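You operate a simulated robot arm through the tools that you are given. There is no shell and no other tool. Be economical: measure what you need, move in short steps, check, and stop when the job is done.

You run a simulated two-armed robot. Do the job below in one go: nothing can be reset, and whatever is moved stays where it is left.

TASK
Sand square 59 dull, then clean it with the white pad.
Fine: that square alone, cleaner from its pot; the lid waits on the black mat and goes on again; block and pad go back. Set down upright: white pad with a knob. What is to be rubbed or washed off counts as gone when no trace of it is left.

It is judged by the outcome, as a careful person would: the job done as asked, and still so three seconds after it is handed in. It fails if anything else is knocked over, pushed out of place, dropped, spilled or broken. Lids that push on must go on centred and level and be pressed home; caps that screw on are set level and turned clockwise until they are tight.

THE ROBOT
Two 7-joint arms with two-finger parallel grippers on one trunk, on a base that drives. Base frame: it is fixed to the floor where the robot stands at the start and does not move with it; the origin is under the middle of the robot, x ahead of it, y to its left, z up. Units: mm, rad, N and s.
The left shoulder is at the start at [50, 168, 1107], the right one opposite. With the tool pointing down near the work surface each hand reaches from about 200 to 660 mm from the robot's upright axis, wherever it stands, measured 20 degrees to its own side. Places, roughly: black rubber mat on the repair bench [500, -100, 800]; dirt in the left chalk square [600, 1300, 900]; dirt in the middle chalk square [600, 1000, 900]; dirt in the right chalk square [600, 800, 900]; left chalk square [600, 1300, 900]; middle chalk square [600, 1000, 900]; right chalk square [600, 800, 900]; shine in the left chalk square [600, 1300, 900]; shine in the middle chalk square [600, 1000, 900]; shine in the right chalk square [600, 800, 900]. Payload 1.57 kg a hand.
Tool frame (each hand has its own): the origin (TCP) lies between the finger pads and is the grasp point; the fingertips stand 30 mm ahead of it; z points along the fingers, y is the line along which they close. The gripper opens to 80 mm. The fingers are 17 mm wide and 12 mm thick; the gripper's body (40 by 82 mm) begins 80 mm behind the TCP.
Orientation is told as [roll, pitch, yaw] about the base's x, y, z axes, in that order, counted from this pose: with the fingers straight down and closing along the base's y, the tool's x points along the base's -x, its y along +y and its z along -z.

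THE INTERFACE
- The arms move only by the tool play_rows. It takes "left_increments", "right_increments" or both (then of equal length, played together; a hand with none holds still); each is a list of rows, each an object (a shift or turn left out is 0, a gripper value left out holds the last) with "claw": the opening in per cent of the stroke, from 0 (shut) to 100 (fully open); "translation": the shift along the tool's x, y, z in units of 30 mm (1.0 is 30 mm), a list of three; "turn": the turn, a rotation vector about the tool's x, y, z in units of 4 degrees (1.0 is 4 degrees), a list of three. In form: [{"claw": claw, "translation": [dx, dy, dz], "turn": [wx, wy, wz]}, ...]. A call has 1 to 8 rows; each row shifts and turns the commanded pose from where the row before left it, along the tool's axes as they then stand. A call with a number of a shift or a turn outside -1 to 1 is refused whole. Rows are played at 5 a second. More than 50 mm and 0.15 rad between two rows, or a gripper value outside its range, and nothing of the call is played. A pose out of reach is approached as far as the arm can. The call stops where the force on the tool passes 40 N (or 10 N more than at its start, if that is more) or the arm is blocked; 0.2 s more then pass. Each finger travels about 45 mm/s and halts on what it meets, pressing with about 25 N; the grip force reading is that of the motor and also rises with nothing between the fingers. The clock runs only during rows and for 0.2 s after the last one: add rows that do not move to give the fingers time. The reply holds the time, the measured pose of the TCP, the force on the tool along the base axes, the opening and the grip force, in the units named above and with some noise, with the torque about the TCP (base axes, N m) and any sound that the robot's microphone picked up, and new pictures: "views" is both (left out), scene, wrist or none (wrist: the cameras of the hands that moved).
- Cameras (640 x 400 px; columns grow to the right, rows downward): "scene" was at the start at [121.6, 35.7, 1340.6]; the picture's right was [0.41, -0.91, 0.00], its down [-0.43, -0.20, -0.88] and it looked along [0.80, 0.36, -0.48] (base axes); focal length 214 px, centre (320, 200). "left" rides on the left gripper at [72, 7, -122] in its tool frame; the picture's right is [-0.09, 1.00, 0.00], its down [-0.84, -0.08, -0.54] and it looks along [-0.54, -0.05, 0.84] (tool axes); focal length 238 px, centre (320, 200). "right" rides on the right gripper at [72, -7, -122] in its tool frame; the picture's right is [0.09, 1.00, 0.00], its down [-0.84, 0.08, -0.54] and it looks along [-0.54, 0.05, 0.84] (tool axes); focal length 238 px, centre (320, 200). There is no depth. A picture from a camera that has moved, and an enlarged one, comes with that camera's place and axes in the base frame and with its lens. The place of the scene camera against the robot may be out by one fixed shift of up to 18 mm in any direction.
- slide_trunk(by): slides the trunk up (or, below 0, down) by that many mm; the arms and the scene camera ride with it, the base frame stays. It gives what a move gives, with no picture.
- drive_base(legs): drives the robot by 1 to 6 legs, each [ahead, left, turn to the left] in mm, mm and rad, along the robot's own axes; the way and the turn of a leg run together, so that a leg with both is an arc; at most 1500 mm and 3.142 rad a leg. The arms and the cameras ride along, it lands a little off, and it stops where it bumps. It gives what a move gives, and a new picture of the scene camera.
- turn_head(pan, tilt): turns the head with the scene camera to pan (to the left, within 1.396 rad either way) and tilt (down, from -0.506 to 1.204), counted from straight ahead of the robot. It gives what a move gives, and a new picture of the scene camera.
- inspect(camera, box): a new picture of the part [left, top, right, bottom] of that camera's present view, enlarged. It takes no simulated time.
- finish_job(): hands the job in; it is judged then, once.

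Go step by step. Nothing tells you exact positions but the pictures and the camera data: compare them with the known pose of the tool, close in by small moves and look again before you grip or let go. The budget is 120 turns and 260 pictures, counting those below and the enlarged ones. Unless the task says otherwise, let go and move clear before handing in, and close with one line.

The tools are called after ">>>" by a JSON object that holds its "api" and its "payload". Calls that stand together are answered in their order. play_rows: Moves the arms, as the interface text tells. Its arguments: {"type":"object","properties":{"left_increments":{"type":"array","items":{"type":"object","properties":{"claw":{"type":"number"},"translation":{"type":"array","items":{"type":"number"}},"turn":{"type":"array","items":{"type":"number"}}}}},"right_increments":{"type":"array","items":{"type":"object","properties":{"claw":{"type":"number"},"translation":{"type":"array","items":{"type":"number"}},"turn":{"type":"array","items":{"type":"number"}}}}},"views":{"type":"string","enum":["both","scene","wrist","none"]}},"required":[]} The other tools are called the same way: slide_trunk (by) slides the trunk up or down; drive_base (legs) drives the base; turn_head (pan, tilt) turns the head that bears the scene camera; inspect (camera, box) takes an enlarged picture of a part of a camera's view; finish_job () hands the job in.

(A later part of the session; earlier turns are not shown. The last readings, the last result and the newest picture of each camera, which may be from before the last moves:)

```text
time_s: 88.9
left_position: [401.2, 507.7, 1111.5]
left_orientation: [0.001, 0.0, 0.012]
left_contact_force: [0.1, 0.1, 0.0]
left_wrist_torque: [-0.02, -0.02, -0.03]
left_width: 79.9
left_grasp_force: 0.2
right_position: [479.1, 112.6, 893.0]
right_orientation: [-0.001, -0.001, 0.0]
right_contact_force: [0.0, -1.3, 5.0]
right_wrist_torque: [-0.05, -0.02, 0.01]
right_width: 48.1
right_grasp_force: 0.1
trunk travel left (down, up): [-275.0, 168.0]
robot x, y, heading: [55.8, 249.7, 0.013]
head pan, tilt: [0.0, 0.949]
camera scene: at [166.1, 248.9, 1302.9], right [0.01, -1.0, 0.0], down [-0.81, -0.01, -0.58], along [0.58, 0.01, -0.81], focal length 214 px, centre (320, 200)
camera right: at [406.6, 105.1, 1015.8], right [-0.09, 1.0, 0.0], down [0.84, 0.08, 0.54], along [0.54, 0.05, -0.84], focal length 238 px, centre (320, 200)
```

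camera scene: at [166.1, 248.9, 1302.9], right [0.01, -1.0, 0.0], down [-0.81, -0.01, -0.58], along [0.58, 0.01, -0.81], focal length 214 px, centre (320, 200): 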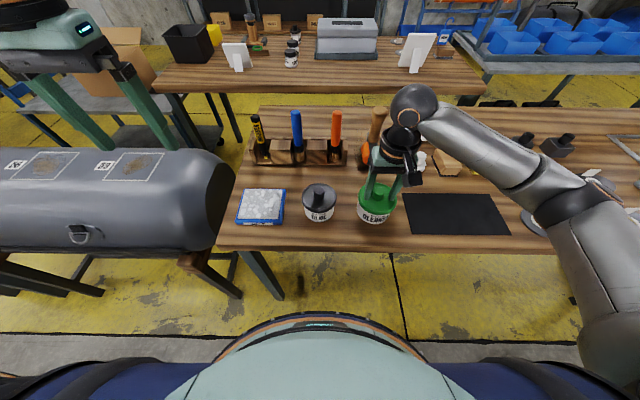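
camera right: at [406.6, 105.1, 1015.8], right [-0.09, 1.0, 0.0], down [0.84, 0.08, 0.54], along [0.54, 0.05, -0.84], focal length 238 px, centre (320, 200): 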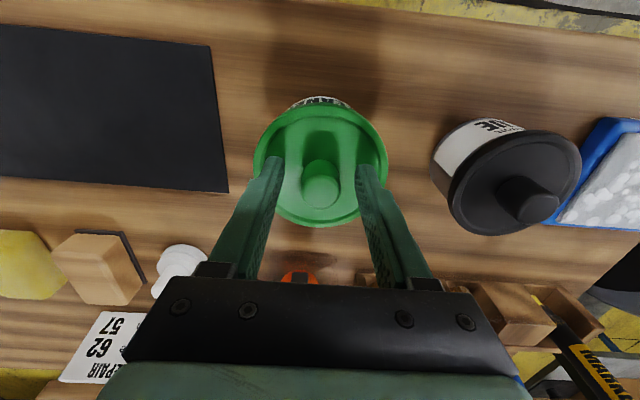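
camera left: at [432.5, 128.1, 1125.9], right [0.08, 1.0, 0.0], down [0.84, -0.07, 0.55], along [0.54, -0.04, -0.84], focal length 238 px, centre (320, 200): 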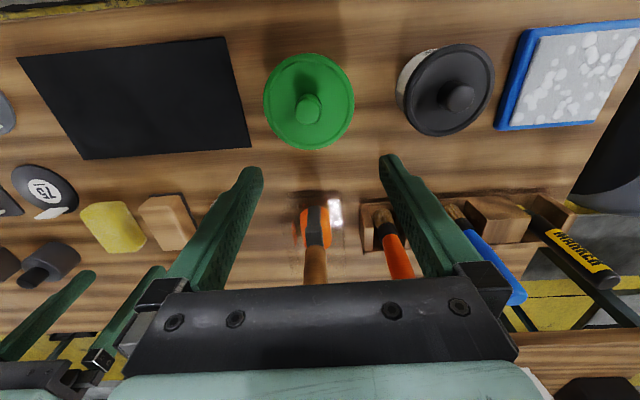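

Fingertips just touch the lid top. Rise 3 mm and grip the knob.

>>> {"api": "play_rows", "payload": {"right_increments": [{"translation": [0, 0, -0.1]}, {"claw": 0}, {}, {}, {}], "views": "none"}}

>>> {"api": "play_rows", "payload": {"right_increments": [{"translation": [0, 0, -0.1]}, {"translation": [0, 0, -0.1]}, {"translation": [0, 0, -0.1]}, {"translation": [0, 0, -0.1]}, {}], "views": "both"}}

```text
time_s: 90.1
left_position: [401.9, 507.4, 1112.6]
left_orientation: [0.0, -0.002, 0.013]
left_contact_force: [0.7, 0.0, -0.5]
left_wrist_torque: [0.03, 0.02, -0.01]
left_width: 80.4
left_grasp_force: 0.1
right_position: [480.8, 110.8, 896.1]
right_orientation: [0.0, 0.0, 0.001]
right_contact_force: [0.7, -0.4, -0.1]
right_wrist_torque: [-0.05, 0.0, -0.03]
right_width: 24.0
right_grasp_force: 25.5
trunk travel left (down, up): [-275.0, 168.0]
robot x, y, heading: [54.0, 246.2, 0.01]
head pan, tilt: [0.0, 0.949]
heard: snap
```

```text
time_s: 91.3
left_position: [401.5, 507.5, 1112.6]
left_orientation: [0.0, -0.001, 0.012]
left_contact_force: [-0.4, -0.6, -0.7]
left_wrist_torque: [0.0, -0.01, 0.03]
left_width: 79.9
left_grasp_force: 0.0
right_position: [480.2, 111.0, 908.2]
right_orientation: [-0.001, 0.0, 0.0]
right_contact_force: [-0.1, 0.4, -0.7]
right_wrist_torque: [0.01, -0.01, -0.02]
right_width: 24.3
right_grasp_force: 24.9
trunk travel left (down, up): [-275.0, 168.0]
robot x, y, heading: [52.3, 249.3, 0.015]
head pan, tilt: [0.0, 0.949]
camera scene: at [166.5, 249.0, 1302.8], right [0.01, -1.0, 0.0], down [-0.81, -0.01, -0.58], along [0.58, 0.01, -0.81], focal length 214 px, centre (320, 200)
camera right: at [407.9, 104.7, 1030.9], right [-0.09, 1.0, 0.0], down [0.84, 0.08, 0.54], along [0.54, 0.05, -0.84], focal length 238 px, centre (320, 200)
```

scene: 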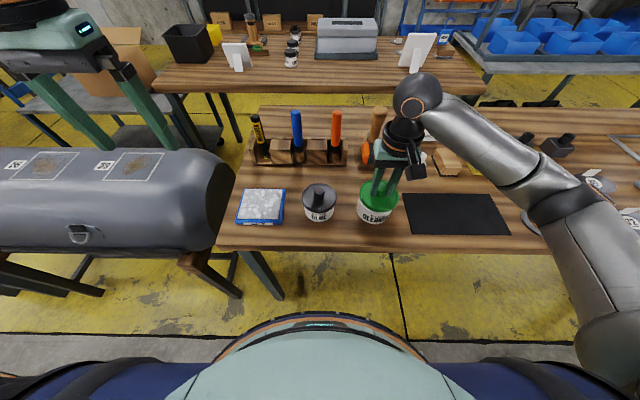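
right: 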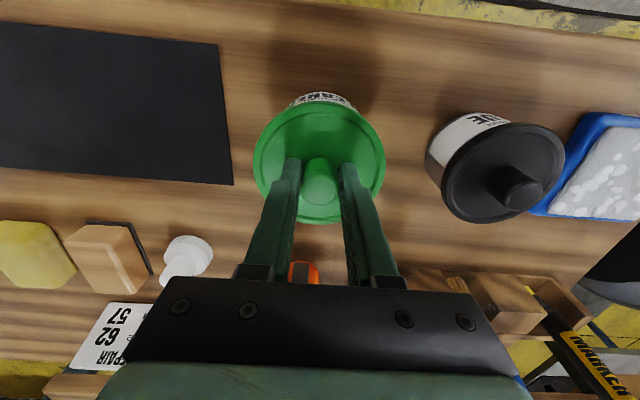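

A snap was heard as the lid let go. Lift further and look whether the pot stays.

>>> {"api": "play_rows", "payload": {"right_increments": [{"translation": [0, 0, -0.5]}, {"translation": [0, 0, -0.8]}, {"translation": [0, 0, -0.8]}, {}], "views": "both"}}

>>> {"api": "inspect", "payload": {"camera": "scene", "box": [320, 140, 480, 240]}}

```text
time_s: 92.3
left_position: [401.1, 507.9, 1112.5]
left_orientation: [0.0, -0.002, 0.013]
left_contact_force: [-0.2, -0.4, 0.3]
left_wrist_torque: [0.0, 0.01, -0.02]
left_width: 79.8
left_grasp_force: 0.0
right_position: [480.7, 111.4, 972.0]
right_orientation: [0.0, 0.0, -0.001]
right_contact_force: [-0.2, 0.0, -0.9]
right_wrist_torque: [-0.01, -0.04, -0.01]
right_width: 24.2
right_grasp_force: 25.3
trunk travel left (down, up): [-275.0, 168.0]
robot x, y, heading: [54.1, 248.1, 0.012]
head pan, tilt: [0.0, 0.949]
camera scene: at [166.5, 248.9, 1302.8], right [0.01, -1.0, 0.0], down [-0.81, -0.01, -0.58], along [0.58, 0.01, -0.81], focal length 214 px, centre (320, 200)
camera right: at [407.5, 104.4, 1094.6], right [-0.09, 1.0, 0.0], down [0.84, 0.08, 0.54], along [0.54, 0.05, -0.84], focal length 238 px, centre (320, 200)
```

scene: 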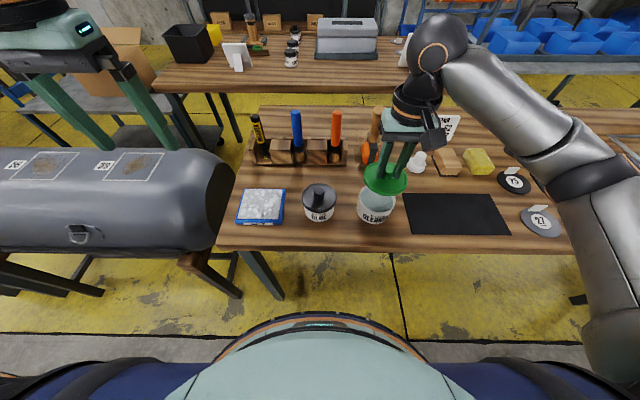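
right: 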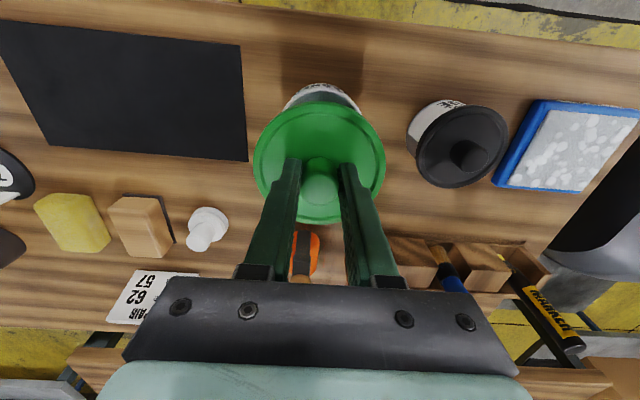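

```text
4.00 times, centred on (400, 190) of scene
camera zoom: at [166.5, 248.9, 1302.8], right [0.01, -1.0, 0.0], down [-0.81, -0.01, -0.58], along [0.58, 0.01, -0.81], focal length 858 px, centre (0, 240)
```

zoom: 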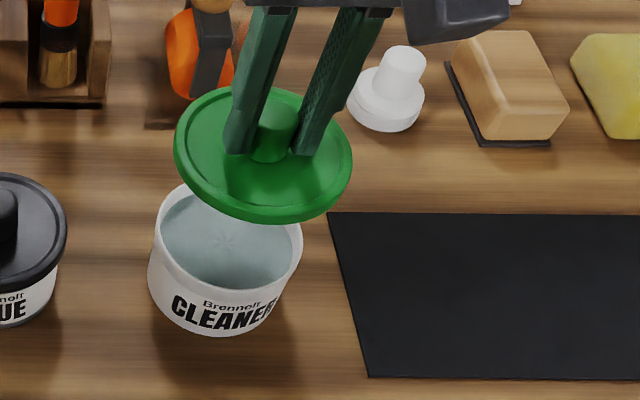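

Lid off, pot undisturbed. Carry the lid over the mat and lower it.

>>> {"api": "play_rows", "payload": {"right_increments": [{"translation": [0, -0.9, 0]}, {"translation": [0.1, -0.9, 0]}, {"translation": [0, -0.9, 0]}, {"translation": [0, -0.9, 0]}, {"translation": [0, -0.9, 0.3]}, {"translation": [0, -0.9, 0.8]}, {"translation": [0, 0, 1]}, {"translation": [0, 0, 1]}], "views": "none"}}

>>> {"api": "play_rows", "payload": {"right_increments": [{"translation": [0, 0, 0.5]}, {"translation": [0, 0, 0.1]}, {"translation": [0, 0, 0.1]}, {"translation": [0, 0, 0.1]}, {}], "views": "both"}}

```text
time_s: 94.1
left_position: [402.1, 506.6, 1113.0]
left_orientation: [0.0, 0.001, 0.015]
left_contact_force: [-0.3, 0.5, 0.0]
left_wrist_torque: [0.01, 0.03, -0.01]
left_width: 80.1
left_grasp_force: 0.0
right_position: [476.2, -52.2, 877.4]
right_orientation: [-0.001, 0.0, -0.001]
right_contact_force: [0.5, 0.1, -0.8]
right_wrist_torque: [0.0, 0.03, -0.01]
right_width: 24.3
right_grasp_force: 24.8
trunk travel left (down, up): [-275.0, 168.0]
robot x, y, heading: [53.2, 247.3, 0.015]
head pan, tilt: [0.0, 0.949]
```

```text
time_s: 95.3
left_position: [401.3, 507.7, 1113.1]
left_orientation: [0.001, -0.001, 0.013]
left_contact_force: [-0.5, 0.7, 0.1]
left_wrist_torque: [-0.03, 0.02, 0.0]
left_width: 80.1
left_grasp_force: 0.2
right_position: [476.2, -52.2, 854.1]
right_orientation: [-0.001, -0.003, 0.001]
right_contact_force: [0.2, 0.2, 0.8]
right_wrist_torque: [0.01, -0.02, -0.02]
right_width: 24.1
right_grasp_force: 24.7
trunk travel left (down, up): [-275.0, 168.0]
robot x, y, heading: [54.9, 253.3, 0.013]
head pan, tilt: [0.0, 0.949]
camera scene: at [166.5, 249.0, 1302.8], right [0.01, -1.0, 0.0], down [-0.81, -0.01, -0.58], along [0.58, 0.01, -0.81], focal length 214 px, centre (320, 200)
camera right: at [404.0, -57.1, 977.2], right [-0.09, 1.0, 0.0], down [0.84, 0.08, 0.54], along [0.54, 0.05, -0.84], focal length 238 px, centre (320, 200)
```

scene: 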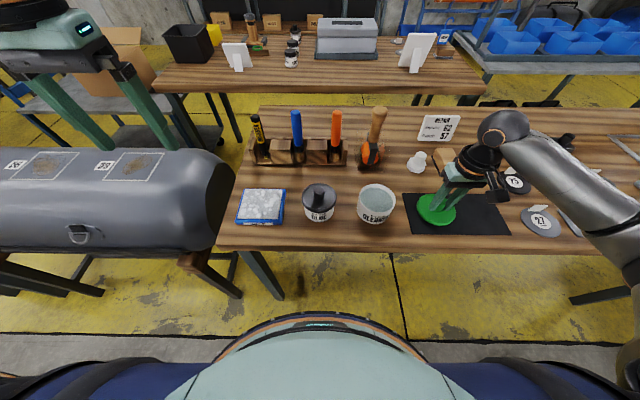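
right: 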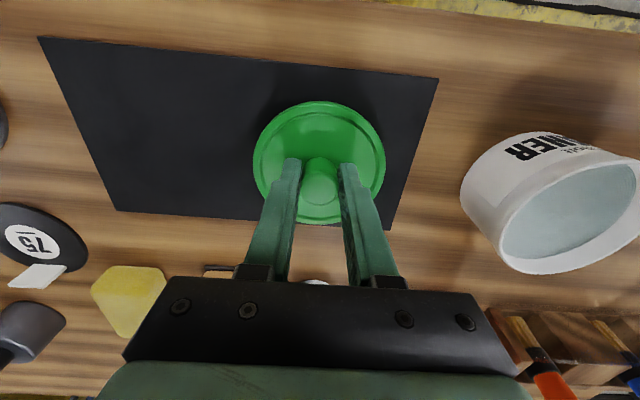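

>>> {"api": "play_rows", "payload": {"right_increments": [{"translation": [0, 0, 0.06]}, {"translation": [0, 0, 0.06]}, {"translation": [0, 0, 0.06]}, {"translation": [0, 0, 0.06]}, {}], "views": "none"}}

```text
time_s: 96.5
left_position: [401.4, 506.1, 1113.5]
left_orientation: [0.001, -0.001, 0.013]
left_contact_force: [0.8, -0.5, 0.4]
left_wrist_torque: [-0.01, -0.04, 0.02]
left_width: 80.0
left_grasp_force: 0.1
right_position: [477.6, -49.7, 846.6]
right_orientation: [0.001, -0.001, 0.0]
right_contact_force: [0.1, 0.1, 0.2]
right_wrist_torque: [0.04, 0.01, 0.01]
right_width: 24.0
right_grasp_force: 25.6
trunk travel left (down, up): [-275.0, 168.0]
robot x, y, heading: [55.4, 255.1, 0.012]
head pan, tilt: [0.0, 0.949]
```

>>> {"api": "play_rows", "payload": {"right_increments": [{"translation": [0, 0, 0.05]}, {"translation": [0, 0, 0.05]}, {"translation": [0, 0, 0.05]}, {"translation": [0, 0, 0.05]}, {}], "views": "none"}}

```text
time_s: 97.7
left_position: [400.6, 506.9, 1113.5]
left_orientation: [-0.001, -0.005, 0.015]
left_contact_force: [-0.4, -0.7, -1.1]
left_wrist_torque: [-0.01, -0.01, 0.02]
left_width: 80.1
left_grasp_force: 0.0
right_position: [477.4, -51.6, 843.1]
right_orientation: [0.0, -0.008, 0.0]
right_contact_force: [-1.1, -2.2, 27.4]
right_wrist_torque: [0.17, -0.15, -0.02]
right_width: 24.0
right_grasp_force: 25.5
trunk travel left (down, up): [-275.0, 168.0]
robot x, y, heading: [53.6, 252.2, 0.015]
head pan, tilt: [0.0, 0.949]
```

Lid rests on the mat. Ease off, release, rise.

>>> {"api": "play_rows", "payload": {"right_increments": [{"translation": [0, 0, -0.12]}, {"claw": 70}, {}, {}, {"translation": [0, 0, -1]}, {"translation": [0, 0, -1]}, {"translation": [0, 0, -1]}, {"translation": [0, 0, -1]}], "views": "wrist"}}

```text
time_s: 99.5
left_position: [401.6, 507.5, 1112.4]
left_orientation: [0.0, -0.001, 0.016]
left_contact_force: [0.3, -0.3, -0.3]
left_wrist_torque: [-0.02, 0.0, -0.03]
left_width: 80.2
left_grasp_force: 0.1
right_position: [477.8, -49.8, 967.0]
right_orientation: [0.001, 0.001, 0.001]
right_contact_force: [0.3, -0.4, 0.5]
right_wrist_torque: [-0.06, 0.0, 0.01]
right_width: 56.0
right_grasp_force: 0.1
trunk travel left (down, up): [-275.0, 168.0]
robot x, y, heading: [55.2, 251.6, 0.013]
head pan, tilt: [0.0, 0.949]
camera right: at [404.2, -57.0, 1089.2], right [-0.09, 1.0, 0.0], down [0.84, 0.08, 0.54], along [0.54, 0.05, -0.84], focal length 238 px, centre (320, 200)
```

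right: 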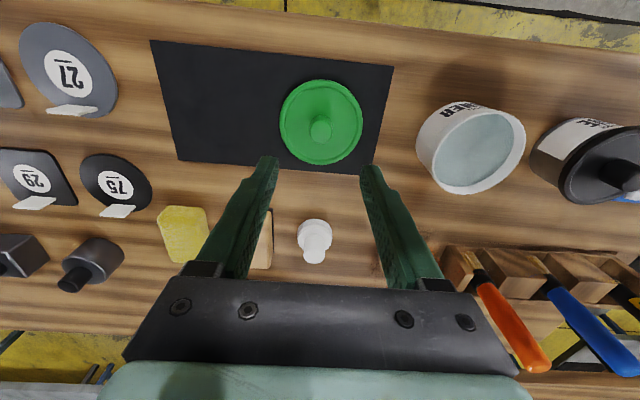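

Lid sits on the mat. The pad is at about (646,-43); I drive 65 mm ahead for comfortable reach, then move above it.

>>> {"api": "drive_base", "payload": {"legs": [[65, 0, 0]]}}

>>> {"api": "play_rows", "payload": {"right_increments": [{"translation": [-0.9, 0.05, 0]}, {"translation": [-0.9, 0.05, 0]}, {"translation": [-0.9, 0.05, 0.3]}, {"translation": [-0.6, 0.05, 0.3]}, {}], "views": "wrist"}}

```text
time_s: 100.5
left_position: [466.1, 508.6, 1113.4]
left_orientation: [0.0, -0.001, 0.015]
left_contact_force: [0.7, -0.8, -0.7]
left_wrist_torque: [-0.01, 0.02, 0.03]
left_width: 80.2
left_grasp_force: 0.1
right_position: [541.7, -50.8, 964.3]
right_orientation: [-0.001, -0.001, 0.001]
right_contact_force: [-0.3, 0.0, -0.4]
right_wrist_torque: [-0.02, 0.02, 0.0]
right_width: 56.2
right_grasp_force: 0.1
trunk travel left (down, up): [-275.0, 168.0]
robot x, y, heading: [122.9, 252.2, 0.018]
head pan, tilt: [0.0, 0.949]
camera scene: at [231.6, 249.8, 1302.7], right [0.01, -1.0, 0.0], down [-0.81, -0.01, -0.58], along [0.58, 0.01, -0.81], focal length 214 px, centre (320, 200)
```

scene: 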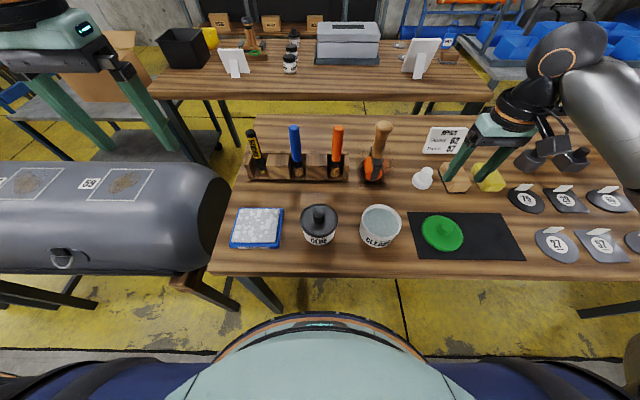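

```text
time_s: 101.7
left_position: [465.1, 507.9, 1112.2]
left_orientation: [0.0, -0.001, 0.013]
left_contact_force: [-0.1, -0.6, -0.1]
left_wrist_torque: [0.02, 0.02, 0.04]
left_width: 80.1
left_grasp_force: 0.0
right_position: [640.2, -45.5, 948.1]
right_orientation: [0.0, 0.0, 0.001]
right_contact_force: [-0.5, -0.2, 0.2]
right_wrist_torque: [0.03, 0.01, 0.01]
right_width: 55.8
right_grasp_force: 0.1
trunk travel left (down, up): [-275.0, 168.0]
robot x, y, heading: [118.8, 252.0, 0.019]
head pan, tilt: [0.0, 0.949]
camera right: at [568.2, -51.8, 1070.7], right [-0.09, 1.0, 0.0], down [0.84, 0.08, 0.54], along [0.54, 0.05, -0.84], focal length 238 px, centre (320, 200)
```

right: 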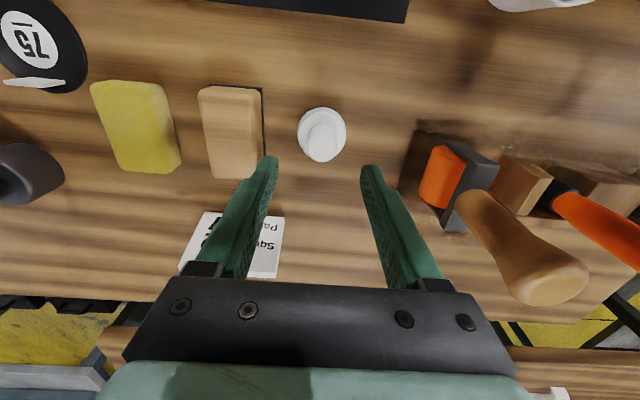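

Pad at (647,-43), disc ≈55 mm. Lower and check before gripping the knob.

>>> {"api": "play_rows", "payload": {"right_increments": [{"translation": [-0.22, 0.08, 0.9]}, {"translation": [0, 0, 0.9]}, {"translation": [0, 0, 0.9]}, {"translation": [0, 0, 0.4]}, {}], "views": "wrist"}}

>>> {"api": "inspect", "payload": {"camera": "scene", "box": [390, 140, 480, 200]}}

```text
time_s: 102.9
left_position: [465.9, 507.4, 1114.0]
left_orientation: [0.0, 0.0, 0.014]
left_contact_force: [0.2, 0.4, 0.0]
left_wrist_torque: [-0.01, -0.02, -0.03]
left_width: 80.1
left_grasp_force: 0.0
right_position: [647.8, -42.1, 854.7]
right_orientation: [0.0, 0.0, 0.0]
right_contact_force: [-0.1, 0.4, 0.7]
right_wrist_torque: [-0.01, 0.01, 0.0]
right_width: 56.1
right_grasp_force: 0.1
trunk travel left (down, up): [-275.0, 168.0]
robot x, y, heading: [117.4, 251.5, 0.011]
head pan, tilt: [0.0, 0.949]
camera right: at [575.0, -48.7, 977.0], right [-0.09, 1.0, 0.0], down [0.84, 0.08, 0.54], along [0.54, 0.05, -0.84], focal length 238 px, centre (320, 200)
```

right: 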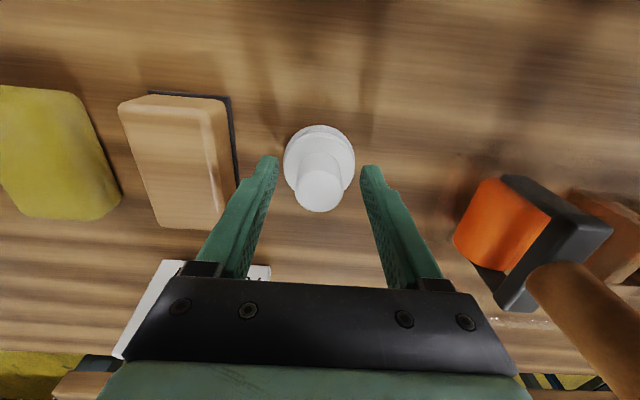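

```text
6.67 times, centred on (435, 170) of scene
camera zoom: at [230.9, 249.8, 1302.8], right [0.01, -1.0, 0.0], down [-0.81, -0.01, -0.58], along [0.58, 0.01, -0.81], focal length 1430 px, centre (-447, 400)
```

zoom: 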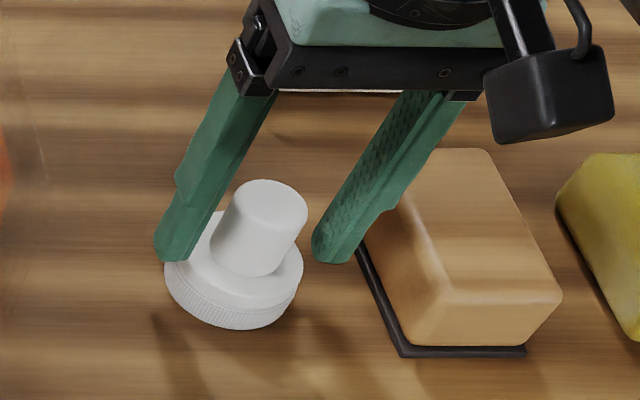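

Fingers straddle the knob. Lower 3 mm and grip.

>>> {"api": "play_rows", "payload": {"right_increments": [{"translation": [0, 0, 0.1]}, {"claw": 0}, {}, {}, {}], "views": "none"}}

>>> {"api": "play_rows", "payload": {"right_increments": [{"translation": [0, 0, -0.9]}, {"translation": [0, 0, -0.9]}, {"translation": [0, 0, -0.9]}, {"translation": [0, 0, -0.9]}], "views": "both"}}

```text
time_s: 104.1
left_position: [465.2, 507.5, 1112.9]
left_orientation: [0.001, -0.001, 0.014]
left_contact_force: [-0.8, -0.1, 0.6]
left_wrist_torque: [0.02, -0.01, -0.02]
left_width: 79.9
left_grasp_force: 0.0
right_position: [646.6, -41.9, 852.2]
right_orientation: [0.0, -0.001, 0.0]
right_contact_force: [0.5, -0.5, 3.2]
right_wrist_torque: [-0.09, -0.06, -0.01]
right_width: 28.7
right_grasp_force: 24.9
trunk travel left (down, up): [-275.0, 168.0]
robot x, y, heading: [118.6, 249.7, 0.012]
head pan, tilt: [0.0, 0.949]
```

```text
time_s: 105.1
left_position: [466.2, 508.5, 1113.7]
left_orientation: [0.0, -0.001, 0.015]
left_contact_force: [-0.9, -0.4, -0.4]
left_wrist_torque: [-0.01, 0.0, 0.01]
left_width: 80.2
left_grasp_force: 0.0
right_position: [644.7, -40.9, 959.2]
right_orientation: [-0.001, 0.0, -0.001]
right_contact_force: [-0.7, 0.2, -0.1]
right_wrist_torque: [0.0, 0.0, 0.0]
right_width: 28.6
right_grasp_force: 25.0
trunk travel left (down, up): [-275.0, 168.0]
robot x, y, heading: [124.2, 251.7, 0.015]
head pan, tilt: [0.0, 0.949]
camera scene: at [230.8, 249.9, 1302.8], right [0.01, -1.0, 0.0], down [-0.81, -0.01, -0.58], along [0.58, 0.01, -0.81], focal length 214 px, centre (320, 200)
camera right: at [572.2, -48.0, 1081.5], right [-0.09, 1.0, 0.0], down [0.84, 0.08, 0.54], along [0.54, 0.05, -0.84], focal length 238 px, centre (320, 200)
```

scene: 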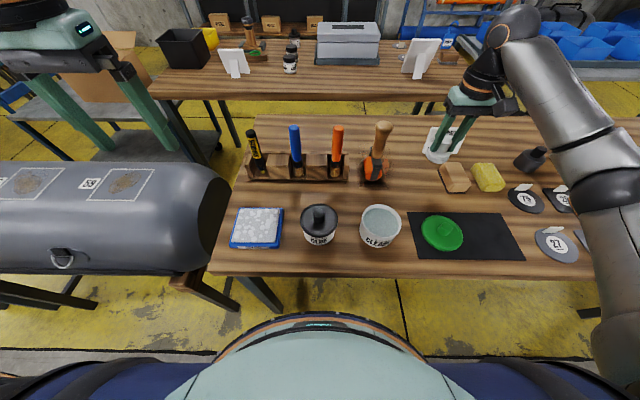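
right: 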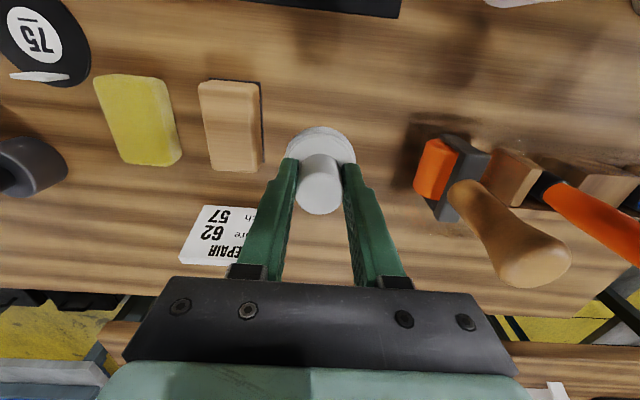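

Pad in hand (bottom 52 mm below the TCP). Carry it over the pot.

>>> {"api": "play_rows", "payload": {"right_increments": [{"translation": [1, 0, 0]}, {"translation": [1, 0.3, 0]}, {"translation": [0.9, 0.9, 0]}, {"translation": [0.9, 0.9, 0]}, {"translation": [0.9, 0.9, 0]}, {"translation": [0.8, 1, 0]}, {"translation": [0, 1, 0]}, {}], "views": "both"}}

>>> {"api": "inspect", "payload": {"camera": "scene", "box": [330, 160, 450, 260]}}

```text
time_s: 106.9
left_position: [466.4, 507.9, 1112.2]
left_orientation: [0.0, -0.001, 0.014]
left_contact_force: [-0.2, -0.5, 0.1]
left_wrist_torque: [0.01, -0.01, -0.01]
left_width: 80.0
left_grasp_force: 0.0
right_position: [482.2, 109.5, 959.1]
right_orientation: [0.0, 0.0, 0.001]
right_contact_force: [0.8, 0.1, -1.0]
right_wrist_torque: [0.01, -0.02, 0.01]
right_width: 28.8
right_grasp_force: 24.8
trunk travel left (down, up): [-275.0, 168.0]
robot x, y, heading: [118.3, 254.1, 0.014]
head pan, tilt: [0.0, 0.949]
camera scene: at [230.9, 249.7, 1302.8], right [0.01, -1.0, 0.0], down [-0.81, -0.01, -0.58], along [0.58, 0.01, -0.81], focal length 214 px, centre (320, 200)
camera right: at [408.7, 102.8, 1082.8], right [-0.09, 1.0, 0.0], down [0.84, 0.08, 0.54], along [0.54, 0.05, -0.84], focal length 238 px, centre (320, 200)
```

scene: 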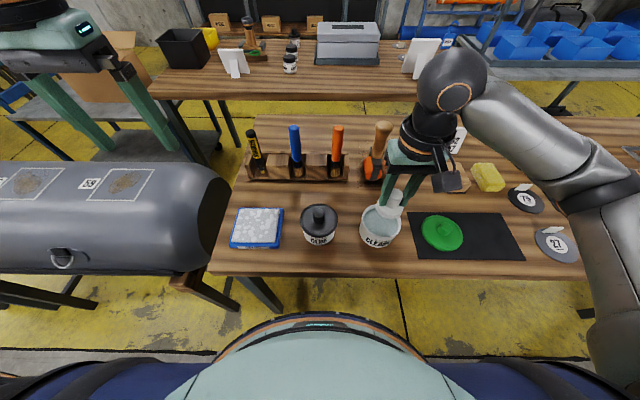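
right: 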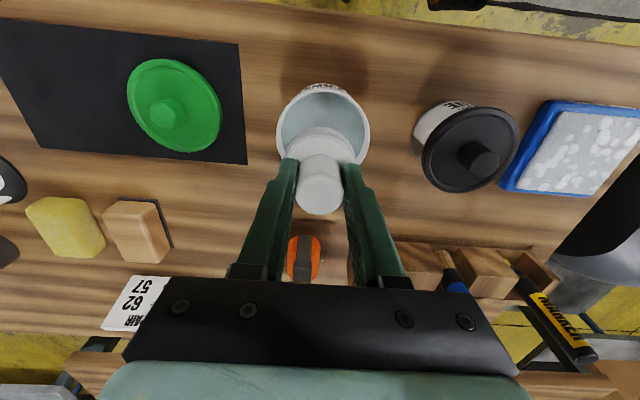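

```text
4.00 times, centred on (390, 210) of scene
camera zoom: at [230.9, 249.7, 1302.8], right [0.01, -1.0, 0.0], down [-0.81, -0.01, -0.58], along [0.58, 0.01, -0.81], focal length 858 px, centre (40, 160)
```

zoom: 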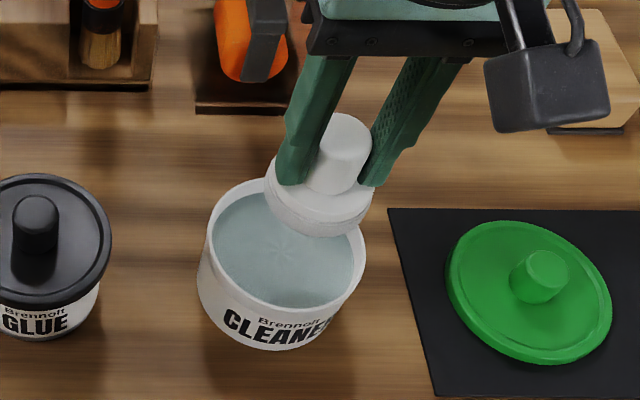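

Centre over the pot and dip the pad slowly.

>>> {"api": "play_rows", "payload": {"right_increments": [{"translation": [0.05, 0.07, 0.7]}, {"translation": [0, 0, 0.7]}, {"translation": [0, 0, 0.4]}, {"translation": [0, 0, 0.2]}, {"translation": [0, 0, 0.2]}, {}], "views": "wrist"}}

>>> {"api": "inspect", "payload": {"camera": "scene", "box": [330, 160, 450, 260]}}

```text
time_s: 108.3
left_position: [463.9, 508.8, 1115.1]
left_orientation: [-0.001, -0.001, 0.012]
left_contact_force: [-0.1, -0.2, 0.2]
left_wrist_torque: [0.02, 0.01, 0.02]
left_width: 79.8
left_grasp_force: 0.0
right_position: [479.6, 108.6, 899.2]
right_orientation: [0.002, -0.011, 0.0]
right_contact_force: [-0.7, -4.4, 36.3]
right_wrist_torque: [-0.3, 0.26, -0.02]
right_width: 28.4
right_grasp_force: 25.5
trunk travel left (down, up): [-275.0, 168.0]
robot x, y, heading: [118.6, 249.4, 0.016]
head pan, tilt: [0.0, 0.949]
camera right: at [405.8, 103.6, 1021.0], right [-0.09, 1.0, 0.0], down [0.83, 0.08, 0.55], along [0.55, 0.05, -0.83], focal length 238 px, centre (320, 200)
```

right: 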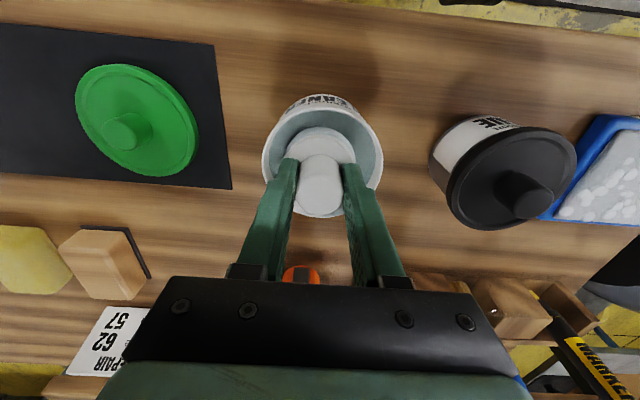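

```text
4.00 times, centred on (390, 210) of scene
camera zoom: at [228.6, 250.2, 1303.6], right [0.01, -1.0, 0.0], down [-0.81, -0.01, -0.58], along [0.58, 0.01, -0.81], focal length 858 px, centre (40, 160)
```

zoom: 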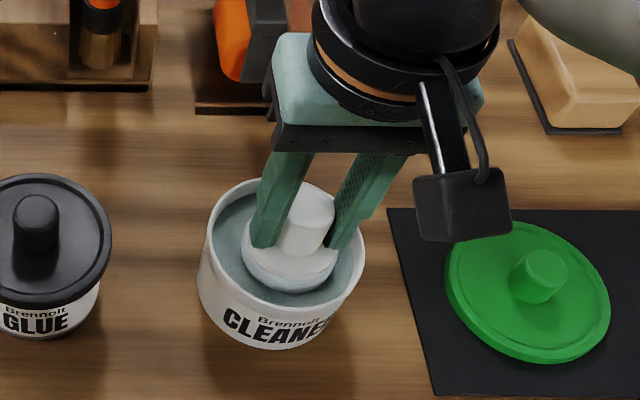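

The pad met the liquid floor and is wetted. Lift and go to the tank.

>>> {"api": "play_rows", "payload": {"right_increments": [{"translation": [0, 0, -0.3]}, {"translation": [0, 0, -0.5]}, {}, {"translation": [0, 0, -0.9]}, {"translation": [0, 0, -0.9]}, {"translation": [0, 0, -1]}, {"translation": [0, 0, -1]}, {"translation": [0, -0.5, -1]}], "views": "wrist"}}

>>> {"api": "inspect", "payload": {"camera": "scene", "box": [330, 120, 450, 260]}}

>>> {"api": "drive_base", "payload": {"legs": [[-55, 0, 0], [0, 640, -0.014]]}}

```text
time_s: 110.1
left_position: [466.0, 507.6, 1113.4]
left_orientation: [-0.001, -0.002, 0.013]
left_contact_force: [-0.1, -0.7, 0.2]
left_wrist_torque: [0.01, 0.0, 0.01]
left_width: 80.1
left_grasp_force: 0.1
right_position: [478.3, 98.1, 1063.4]
right_orientation: [-0.001, 0.0, -0.002]
right_contact_force: [-0.2, -0.5, -0.5]
right_wrist_torque: [-0.01, 0.01, 0.01]
right_width: 28.3
right_grasp_force: 24.9
trunk travel left (down, up): [-275.0, 168.0]
robot x, y, heading: [117.8, 249.9, 0.013]
head pan, tilt: [0.0, 0.949]
camera right: at [406.6, 91.5, 1186.0], right [-0.09, 1.0, 0.0], down [0.84, 0.08, 0.54], along [0.54, 0.05, -0.84], focal length 238 px, centre (320, 200)
```

right: 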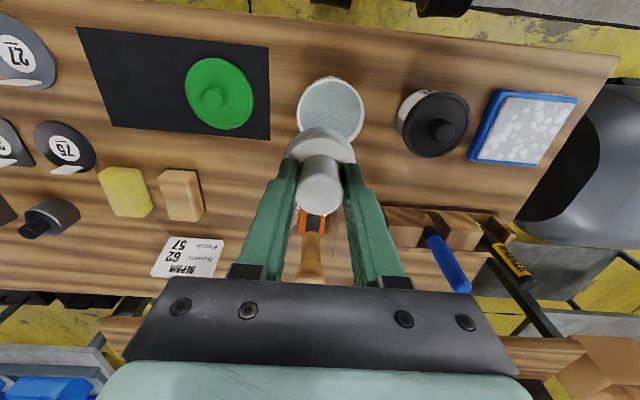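

```text
2.86 times, centred on (390, 190) of scene
camera zoom: at [230.6, 249.6, 1302.8], right [0.01, -1.0, 0.0], down [-0.81, -0.01, -0.58], along [0.58, 0.01, -0.81], focal length 613 px, centre (120, 229)
```

zoom: 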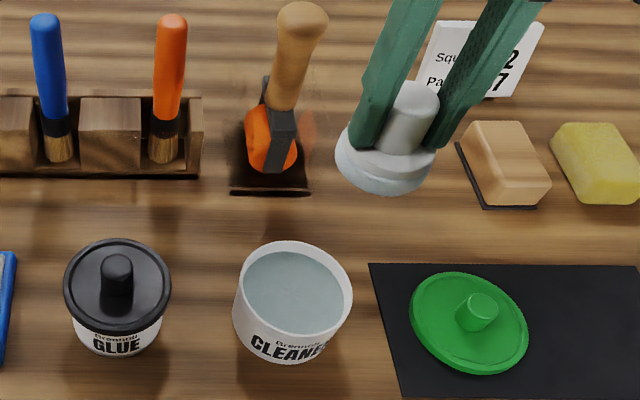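

```text
time_s: 114.3
left_position: [412.0, 1162.8, 1112.7]
left_orientation: [0.0, -0.002, 0.0]
left_contact_force: [0.7, 0.8, 0.4]
left_wrist_torque: [0.0, -0.01, 0.01]
left_width: 79.8
left_grasp_force: 0.0
right_position: [419.4, 754.1, 1064.0]
right_orientation: [0.001, 0.0, -0.015]
right_contact_force: [0.0, 0.0, -0.7]
right_wrist_torque: [-0.02, 0.0, 0.01]
right_width: 28.5
right_grasp_force: 24.7
trunk travel left (down, up): [-275.0, 168.0]
robot x, y, heading: [58.7, 912.4, -0.001]
head pan, tilt: [0.0, 0.949]
camera scene: at [173.0, 908.8, 1302.8], right [0.0, -1.0, 0.0], down [-0.81, 0.0, -0.58], along [0.58, 0.0, -0.81], focal length 214 px, centre (320, 200)
```

scene: 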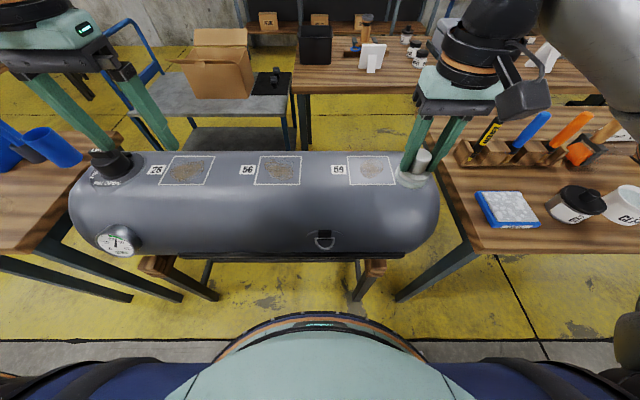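

At the tank with the wet pad. Move over the dirt and descend to just above.

>>> {"api": "play_rows", "payload": {"right_increments": [{"translation": [-0.95, 0.09, 0.5]}, {"translation": [-0.95, 0.09, 0.5]}, {"translation": [-0.95, 0.09, 0.8]}, {"translation": [-0.95, 0.09, 0.8]}, {"translation": [-0.95, 0.09, 0.9]}, {"translation": [-0.95, 0.09, 1]}, {"turn": [0, 0, -0.2]}], "views": "none"}}

>>> {"api": "inspect", "payload": {"camera": "scene", "box": [320, 120, 440, 200]}}

```text
time_s: 115.9
left_position: [412.0, 1163.6, 1114.0]
left_orientation: [0.001, -0.001, 0.001]
left_contact_force: [0.1, -0.1, -0.6]
left_wrist_torque: [0.0, -0.01, 0.02]
left_width: 80.2
left_grasp_force: 0.1
right_position: [589.2, 766.7, 926.6]
right_orientation: [0.001, -0.001, 0.001]
right_contact_force: [-0.5, -0.2, -0.2]
right_wrist_torque: [0.04, 0.01, -0.01]
right_width: 28.8
right_grasp_force: 25.2
trunk travel left (down, up): [-275.0, 168.0]
robot x, y, heading: [63.6, 914.7, -0.0]
head pan, tilt: [0.0, 0.949]
```

```text
5.00 times, centred on (380, 160) of scene
camera zoom: at [172.9, 908.5, 1302.8], right [0.0, -1.0, 0.0], down [-0.81, 0.0, -0.58], along [0.58, 0.0, -0.81], focal length 1072 px, centre (20, 400)
```

zoom: 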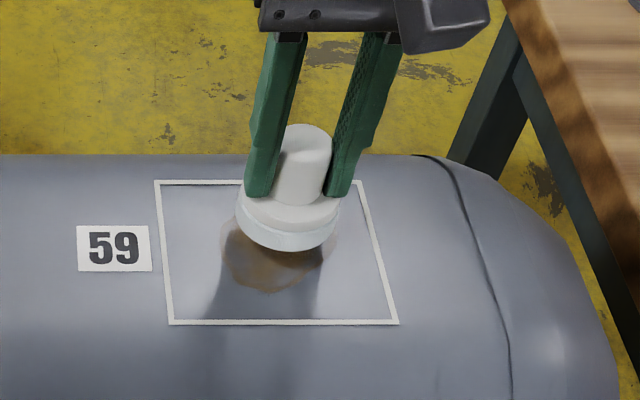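

>>> {"api": "play_rows", "payload": {"right_increments": [{"translation": [0, 0, 0.5]}, {"translation": [0, 0, 0.1]}, {"translation": [0, 0, 0.07]}, {"translation": [0, 0, 0.07]}, {"translation": [0, 0, 0.07]}, {}], "views": "none"}}

```text
time_s: 117.3
left_position: [410.6, 1163.5, 1113.1]
left_orientation: [0.001, -0.001, -0.002]
left_contact_force: [0.0, -0.3, 0.5]
left_wrist_torque: [-0.04, 0.02, -0.01]
left_width: 79.8
left_grasp_force: 0.1
right_position: [591.4, 766.4, 911.2]
right_orientation: [0.003, -0.012, 0.001]
right_contact_force: [-5.1, -2.2, 14.6]
right_wrist_torque: [-0.17, 0.41, -0.03]
right_width: 28.5
right_grasp_force: 24.9
trunk travel left (down, up): [-275.0, 168.0]
robot x, y, heading: [61.9, 911.5, -0.003]
head pan, tilt: [0.0, 0.949]
stopped in row 6 (right hand): the force on the tool passed its limit (the readings are from after the stop); the commanded pose is now the measured one
```

Contact at TCP z≈911. Begin gentle strokes in y.

>>> {"api": "play_rows", "payload": {"right_increments": [{"translation": [0, -0.4, 0.02]}, {"translation": [0, 0.5, 0]}, {"translation": [0, 0.5, 0]}, {"translation": [0, 0.3, 0]}, {"translation": [0, -0.5, 0]}, {"translation": [0, -0.5, 0]}, {"translation": [0, -0.3, 0]}, {}], "views": "none"}}

>>> {"api": "inspect", "payload": {"camera": "scene", "box": [320, 120, 440, 200]}}

```text
time_s: 119.1
left_position: [410.2, 1164.8, 1113.1]
left_orientation: [-0.002, -0.002, 0.0]
left_contact_force: [0.1, 0.4, -0.1]
left_wrist_torque: [-0.03, 0.0, 0.01]
left_width: 80.1
left_grasp_force: 0.1
right_position: [591.4, 756.8, 910.3]
right_orientation: [0.002, -0.017, 0.002]
right_contact_force: [1.0, 11.8, 26.7]
right_wrist_torque: [0.46, 0.15, -0.06]
right_width: 28.4
right_grasp_force: 24.7
trunk travel left (down, up): [-275.0, 168.0]
robot x, y, heading: [61.6, 913.8, -0.0]
head pan, tilt: [0.0, 0.949]
```

```text
5.00 times, centred on (380, 160) of scene
camera zoom: at [170.7, 910.3, 1303.1], right [0.0, -1.0, 0.0], down [-0.81, 0.0, -0.58], along [0.58, 0.0, -0.81], focal length 1072 px, centre (20, 400)
```

zoom: 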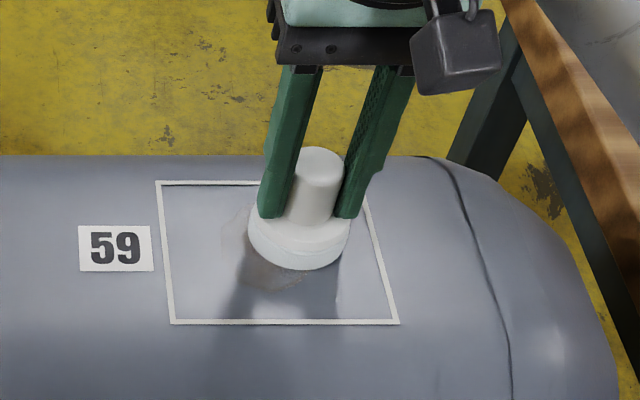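

Dirt fades where wiped. Next the near lane.

>>> {"api": "play_rows", "payload": {"right_increments": [{"translation": [0.6, 0, 0], "turn": [0, -0.5, 0]}, {"translation": [0, 0.5, 0.02]}, {"translation": [0, 0.5, 0]}, {"translation": [0, 0.4, 0]}, {"translation": [0, -0.5, 0]}, {"translation": [0, -0.5, 0]}, {"translation": [0, -0.4, 0]}, {}], "views": "none"}}

>>> {"api": "play_rows", "payload": {"right_increments": [{"translation": [-0.5, 0.5, 0], "turn": [0, 0.5, 0]}, {"translation": [-0.5, 0.5, 0], "turn": [0, 0.5, 0]}, {"translation": [-0.1, 0.4, 0]}, {"translation": [0, -0.5, 0]}, {"translation": [0, -0.5, 0]}, {"translation": [0, -0.5, 0]}, {"translation": [0, 0.5, 0]}, {}], "views": "none"}}

>>> {"api": "inspect", "payload": {"camera": "scene", "box": [320, 120, 440, 200]}}

```text
time_s: 120.9
left_position: [409.6, 1165.0, 1113.3]
left_orientation: [-0.002, -0.004, 0.0]
left_contact_force: [0.1, 0.8, 0.1]
left_wrist_torque: [0.01, 0.0, -0.03]
left_width: 79.9
left_grasp_force: 0.1
right_position: [573.8, 756.0, 911.1]
right_orientation: [0.004, -0.053, 0.001]
right_contact_force: [0.3, 15.2, 32.6]
right_wrist_torque: [0.57, 0.56, -0.22]
right_width: 28.5
right_grasp_force: 25.0
trunk travel left (down, up): [-275.0, 168.0]
robot x, y, heading: [60.7, 910.7, -0.006]
head pan, tilt: [0.0, 0.949]
```

```text
time_s: 122.7
left_position: [409.3, 1162.7, 1113.5]
left_orientation: [0.002, -0.006, -0.002]
left_contact_force: [0.6, 0.0, 0.1]
left_wrist_torque: [0.02, 0.04, 0.01]
left_width: 80.3
left_grasp_force: 0.0
right_position: [605.5, 763.3, 910.7]
right_orientation: [-0.002, 0.018, -0.008]
right_contact_force: [-1.2, -12.6, 26.1]
right_wrist_torque: [-0.49, -0.62, -0.29]
right_width: 28.7
right_grasp_force: 24.5
trunk travel left (down, up): [-275.0, 168.0]
robot x, y, heading: [61.4, 908.2, 0.001]
head pan, tilt: [0.0, 0.949]
```

```text
5.00 times, centred on (380, 160) of scene
camera zoom: at [170.4, 907.7, 1303.1], right [0.0, -1.0, 0.0], down [-0.81, 0.0, -0.58], along [0.58, 0.0, -0.81], focal length 1072 px, centre (20, 400)
```

zoom: 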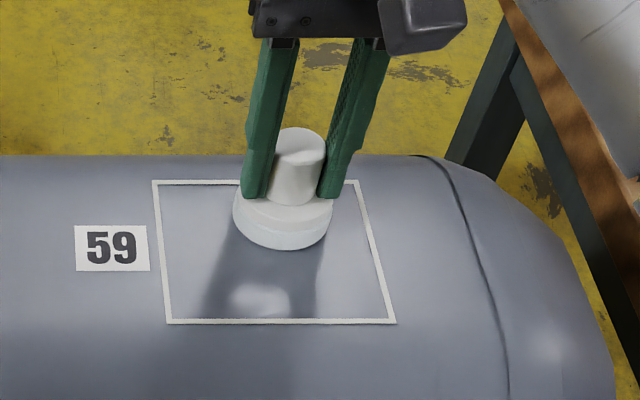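

Near part looks clean. More strokes on the far lane, then lift to look.

>>> {"api": "play_rows", "payload": {"right_increments": [{"translation": [-0.3, -0.3, 0], "turn": [0, 0.3, 0]}, {"translation": [0, 0.5, 0]}, {"translation": [0, 0.5, 0]}, {"translation": [0, 0.5, 0]}, {"translation": [0, -0.5, 0]}, {"translation": [0, -0.5, 0]}, {"translation": [0, -0.5, 0]}, {}], "views": "none"}}

>>> {"api": "play_rows", "payload": {"right_increments": [{"translation": [0, 0, -0.6], "turn": [0, -0.3, 0]}, {"translation": [0, -0.2, -0.9]}, {"translation": [0, -1, -0.9]}, {"translation": [0, -1, -0.8]}, {"translation": [0, -1, -0.8]}, {"translation": [0, -1, 0]}], "views": "none"}}

>>> {"api": "inspect", "payload": {"camera": "scene", "box": [320, 120, 440, 200]}}

>>> {"api": "inspect", "payload": {"camera": "right", "box": [360, 40, 560, 170]}}

```text
time_s: 124.5
left_position: [409.5, 1165.2, 1113.9]
left_orientation: [-0.003, -0.005, 0.0]
left_contact_force: [-0.2, -0.4, 0.2]
left_wrist_torque: [-0.02, 0.0, 0.02]
left_width: 80.0
left_grasp_force: 0.1
right_position: [616.6, 759.9, 910.1]
right_orientation: [0.001, 0.04, 0.005]
right_contact_force: [-0.2, 12.1, 23.5]
right_wrist_torque: [0.57, -0.64, 0.28]
right_width: 28.4
right_grasp_force: 25.3
trunk travel left (down, up): [-275.0, 168.0]
robot x, y, heading: [62.6, 908.3, 0.003]
head pan, tilt: [0.0, 0.949]
```

```text
time_s: 125.9
left_position: [412.4, 1162.3, 1113.2]
left_orientation: [0.002, -0.001, -0.003]
left_contact_force: [-0.2, 0.2, -0.8]
left_wrist_torque: [0.01, -0.03, 0.01]
left_width: 79.9
left_grasp_force: 0.1
right_position: [616.3, 629.9, 1027.0]
right_orientation: [0.003, 0.026, -0.002]
right_contact_force: [0.7, -0.6, -1.1]
right_wrist_torque: [-0.03, -0.01, -0.01]
right_width: 28.5
right_grasp_force: 25.2
trunk travel left (down, up): [-275.0, 168.0]
robot x, y, heading: [61.8, 910.0, -0.0]
head pan, tilt: [0.0, 0.949]
```

```text
5.00 times, centred on (380, 160) of scene
camera zoom: at [173.0, 908.0, 1302.8], right [0.0, -1.0, 0.0], down [-0.81, 0.0, -0.58], along [0.58, 0.0, -0.81], focal length 1072 px, centre (20, 400)
```

zoom: 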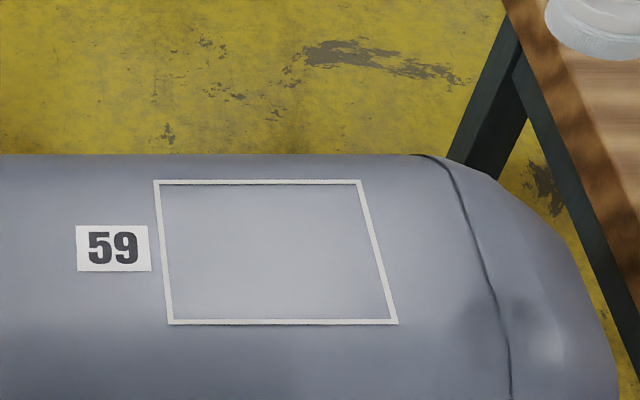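

```text
3.08 times, centred on (460, 105) of right
camera zoom: at [547.6, 623.2, 1151.4], right [-0.09, 1.0, 0.01], down [0.85, 0.07, 0.52], along [0.52, 0.05, -0.85], focal length 733 px, centre (-111, 492)
```

zoom: 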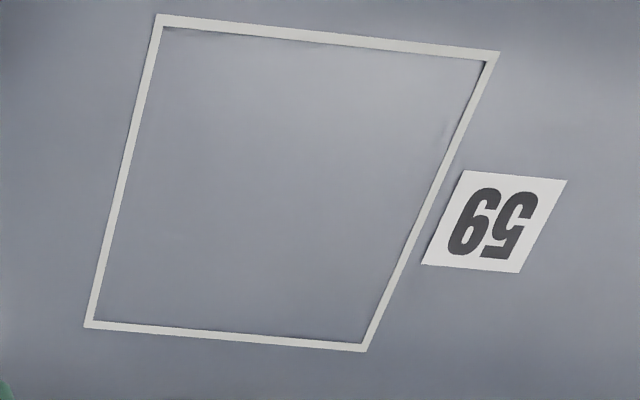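

The square looks clean. I zoom harder on a faint mark near the label edge.

>>> {"api": "inspect", "payload": {"camera": "right", "box": [460, 40, 530, 110]}}

>>> {"api": "inspect", "payload": {"camera": "scene", "box": [345, 148, 405, 190]}}

>>> {"api": "inspect", "payload": {"camera": "left", "box": [0, 60, 330, 280]}}

```text
5.71 times, centred on (495, 75) of right
camera zoom: at [547.6, 623.2, 1151.4], right [-0.09, 1.0, 0.01], down [0.85, 0.07, 0.52], along [0.52, 0.05, -0.85], focal length 1362 px, centre (-680, 914)
```

zoom: 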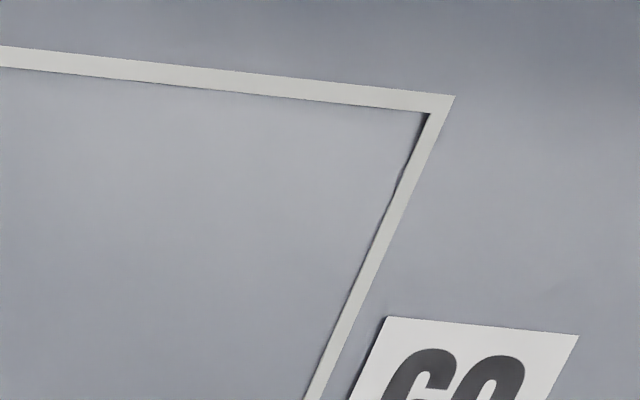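

```text
9.52 times, centred on (375, 169) of scene
camera zoom: at [173.0, 908.0, 1302.8], right [0.0, -1.0, 0.0], down [-0.81, 0.0, -0.58], along [0.58, 0.0, -0.81], focal length 2043 px, centre (-204, 495)
```

zoom: 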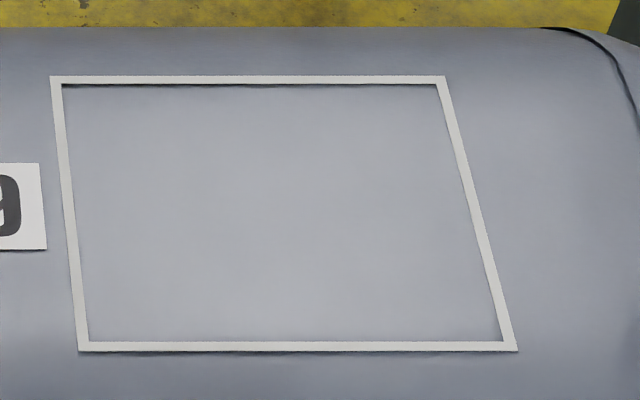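

```text
1.82 times, centred on (165, 170) of left
camera zoom: at [340.8, 1168.4, 1234.8], right [0.09, 1.0, 0.0], down [0.84, -0.08, 0.54], along [0.54, -0.05, -0.84], focal length 433 px, centre (602, 254)
```

zoom: 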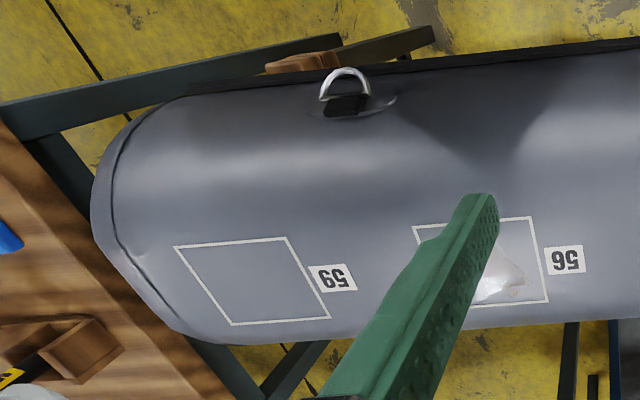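

Square 56 glares from the left camera. I move the left hand so 59 is seen at the same angle, to be sure no shine remains.

>>> {"api": "play_rows", "payload": {"left_increments": [{"translation": [0, -1, 0]}, {"translation": [0, -1, 0]}, {"translation": [0, -1, 0]}, {"translation": [0, -1, 0]}, {"translation": [0, -1, 0]}, {"translation": [0, -1, 0]}, {"translation": [0, -0.9, 0]}], "views": "wrist"}}

>>> {"api": "inspect", "payload": {"camera": "left", "box": [160, 140, 460, 280]}}

```text
time_s: 127.5
left_position: [411.1, 1024.8, 1112.9]
left_orientation: [-0.003, -0.002, 0.003]
left_contact_force: [0.3, -0.4, 0.1]
left_wrist_torque: [0.01, -0.03, 0.01]
left_width: 80.2
left_grasp_force: 0.1
left hand out of reach, approached as far as the arm can: row 5, 6, 7
right_position: [617.4, 631.4, 1025.8]
right_orientation: [0.002, 0.023, -0.002]
right_contact_force: [0.1, -0.1, -1.1]
right_wrist_torque: [0.03, 0.03, -0.01]
right_width: 28.8
right_grasp_force: 25.3
trunk travel left (down, up): [-275.0, 168.0]
robot x, y, heading: [65.1, 909.7, -0.004]
head pan, tilt: [0.0, 0.949]
camera left: at [339.7, 1030.0, 1234.4], right [0.09, 1.0, 0.0], down [0.84, -0.08, 0.54], along [0.54, -0.05, -0.84], focal length 238 px, centre (320, 200)
```

left: 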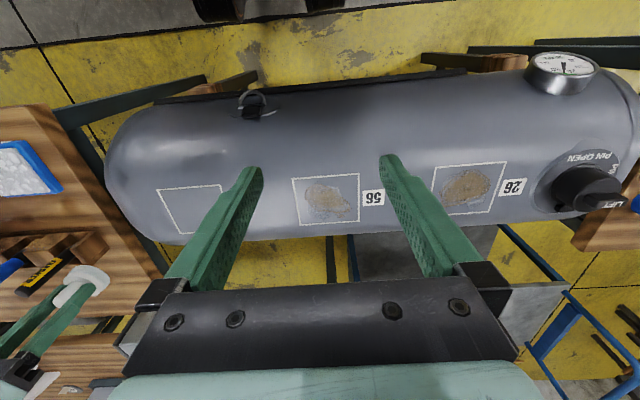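

```text
2.13 times, centred on (310, 210) of left
camera zoom: at [339.7, 1030.0, 1234.4], right [0.09, 1.0, 0.0], down [0.84, -0.08, 0.54], along [0.54, -0.05, -0.84], focal length 508 px, centre (341, 179)
```

zoom: 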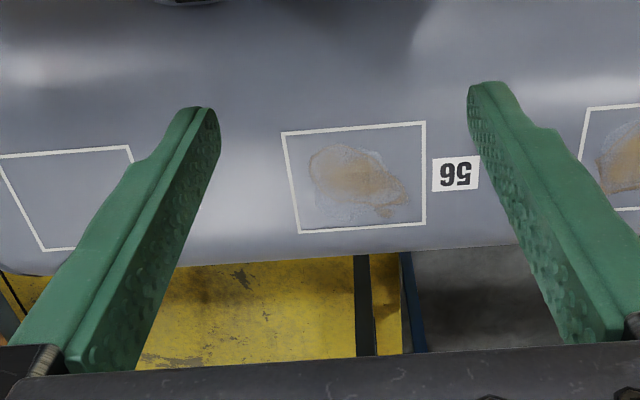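

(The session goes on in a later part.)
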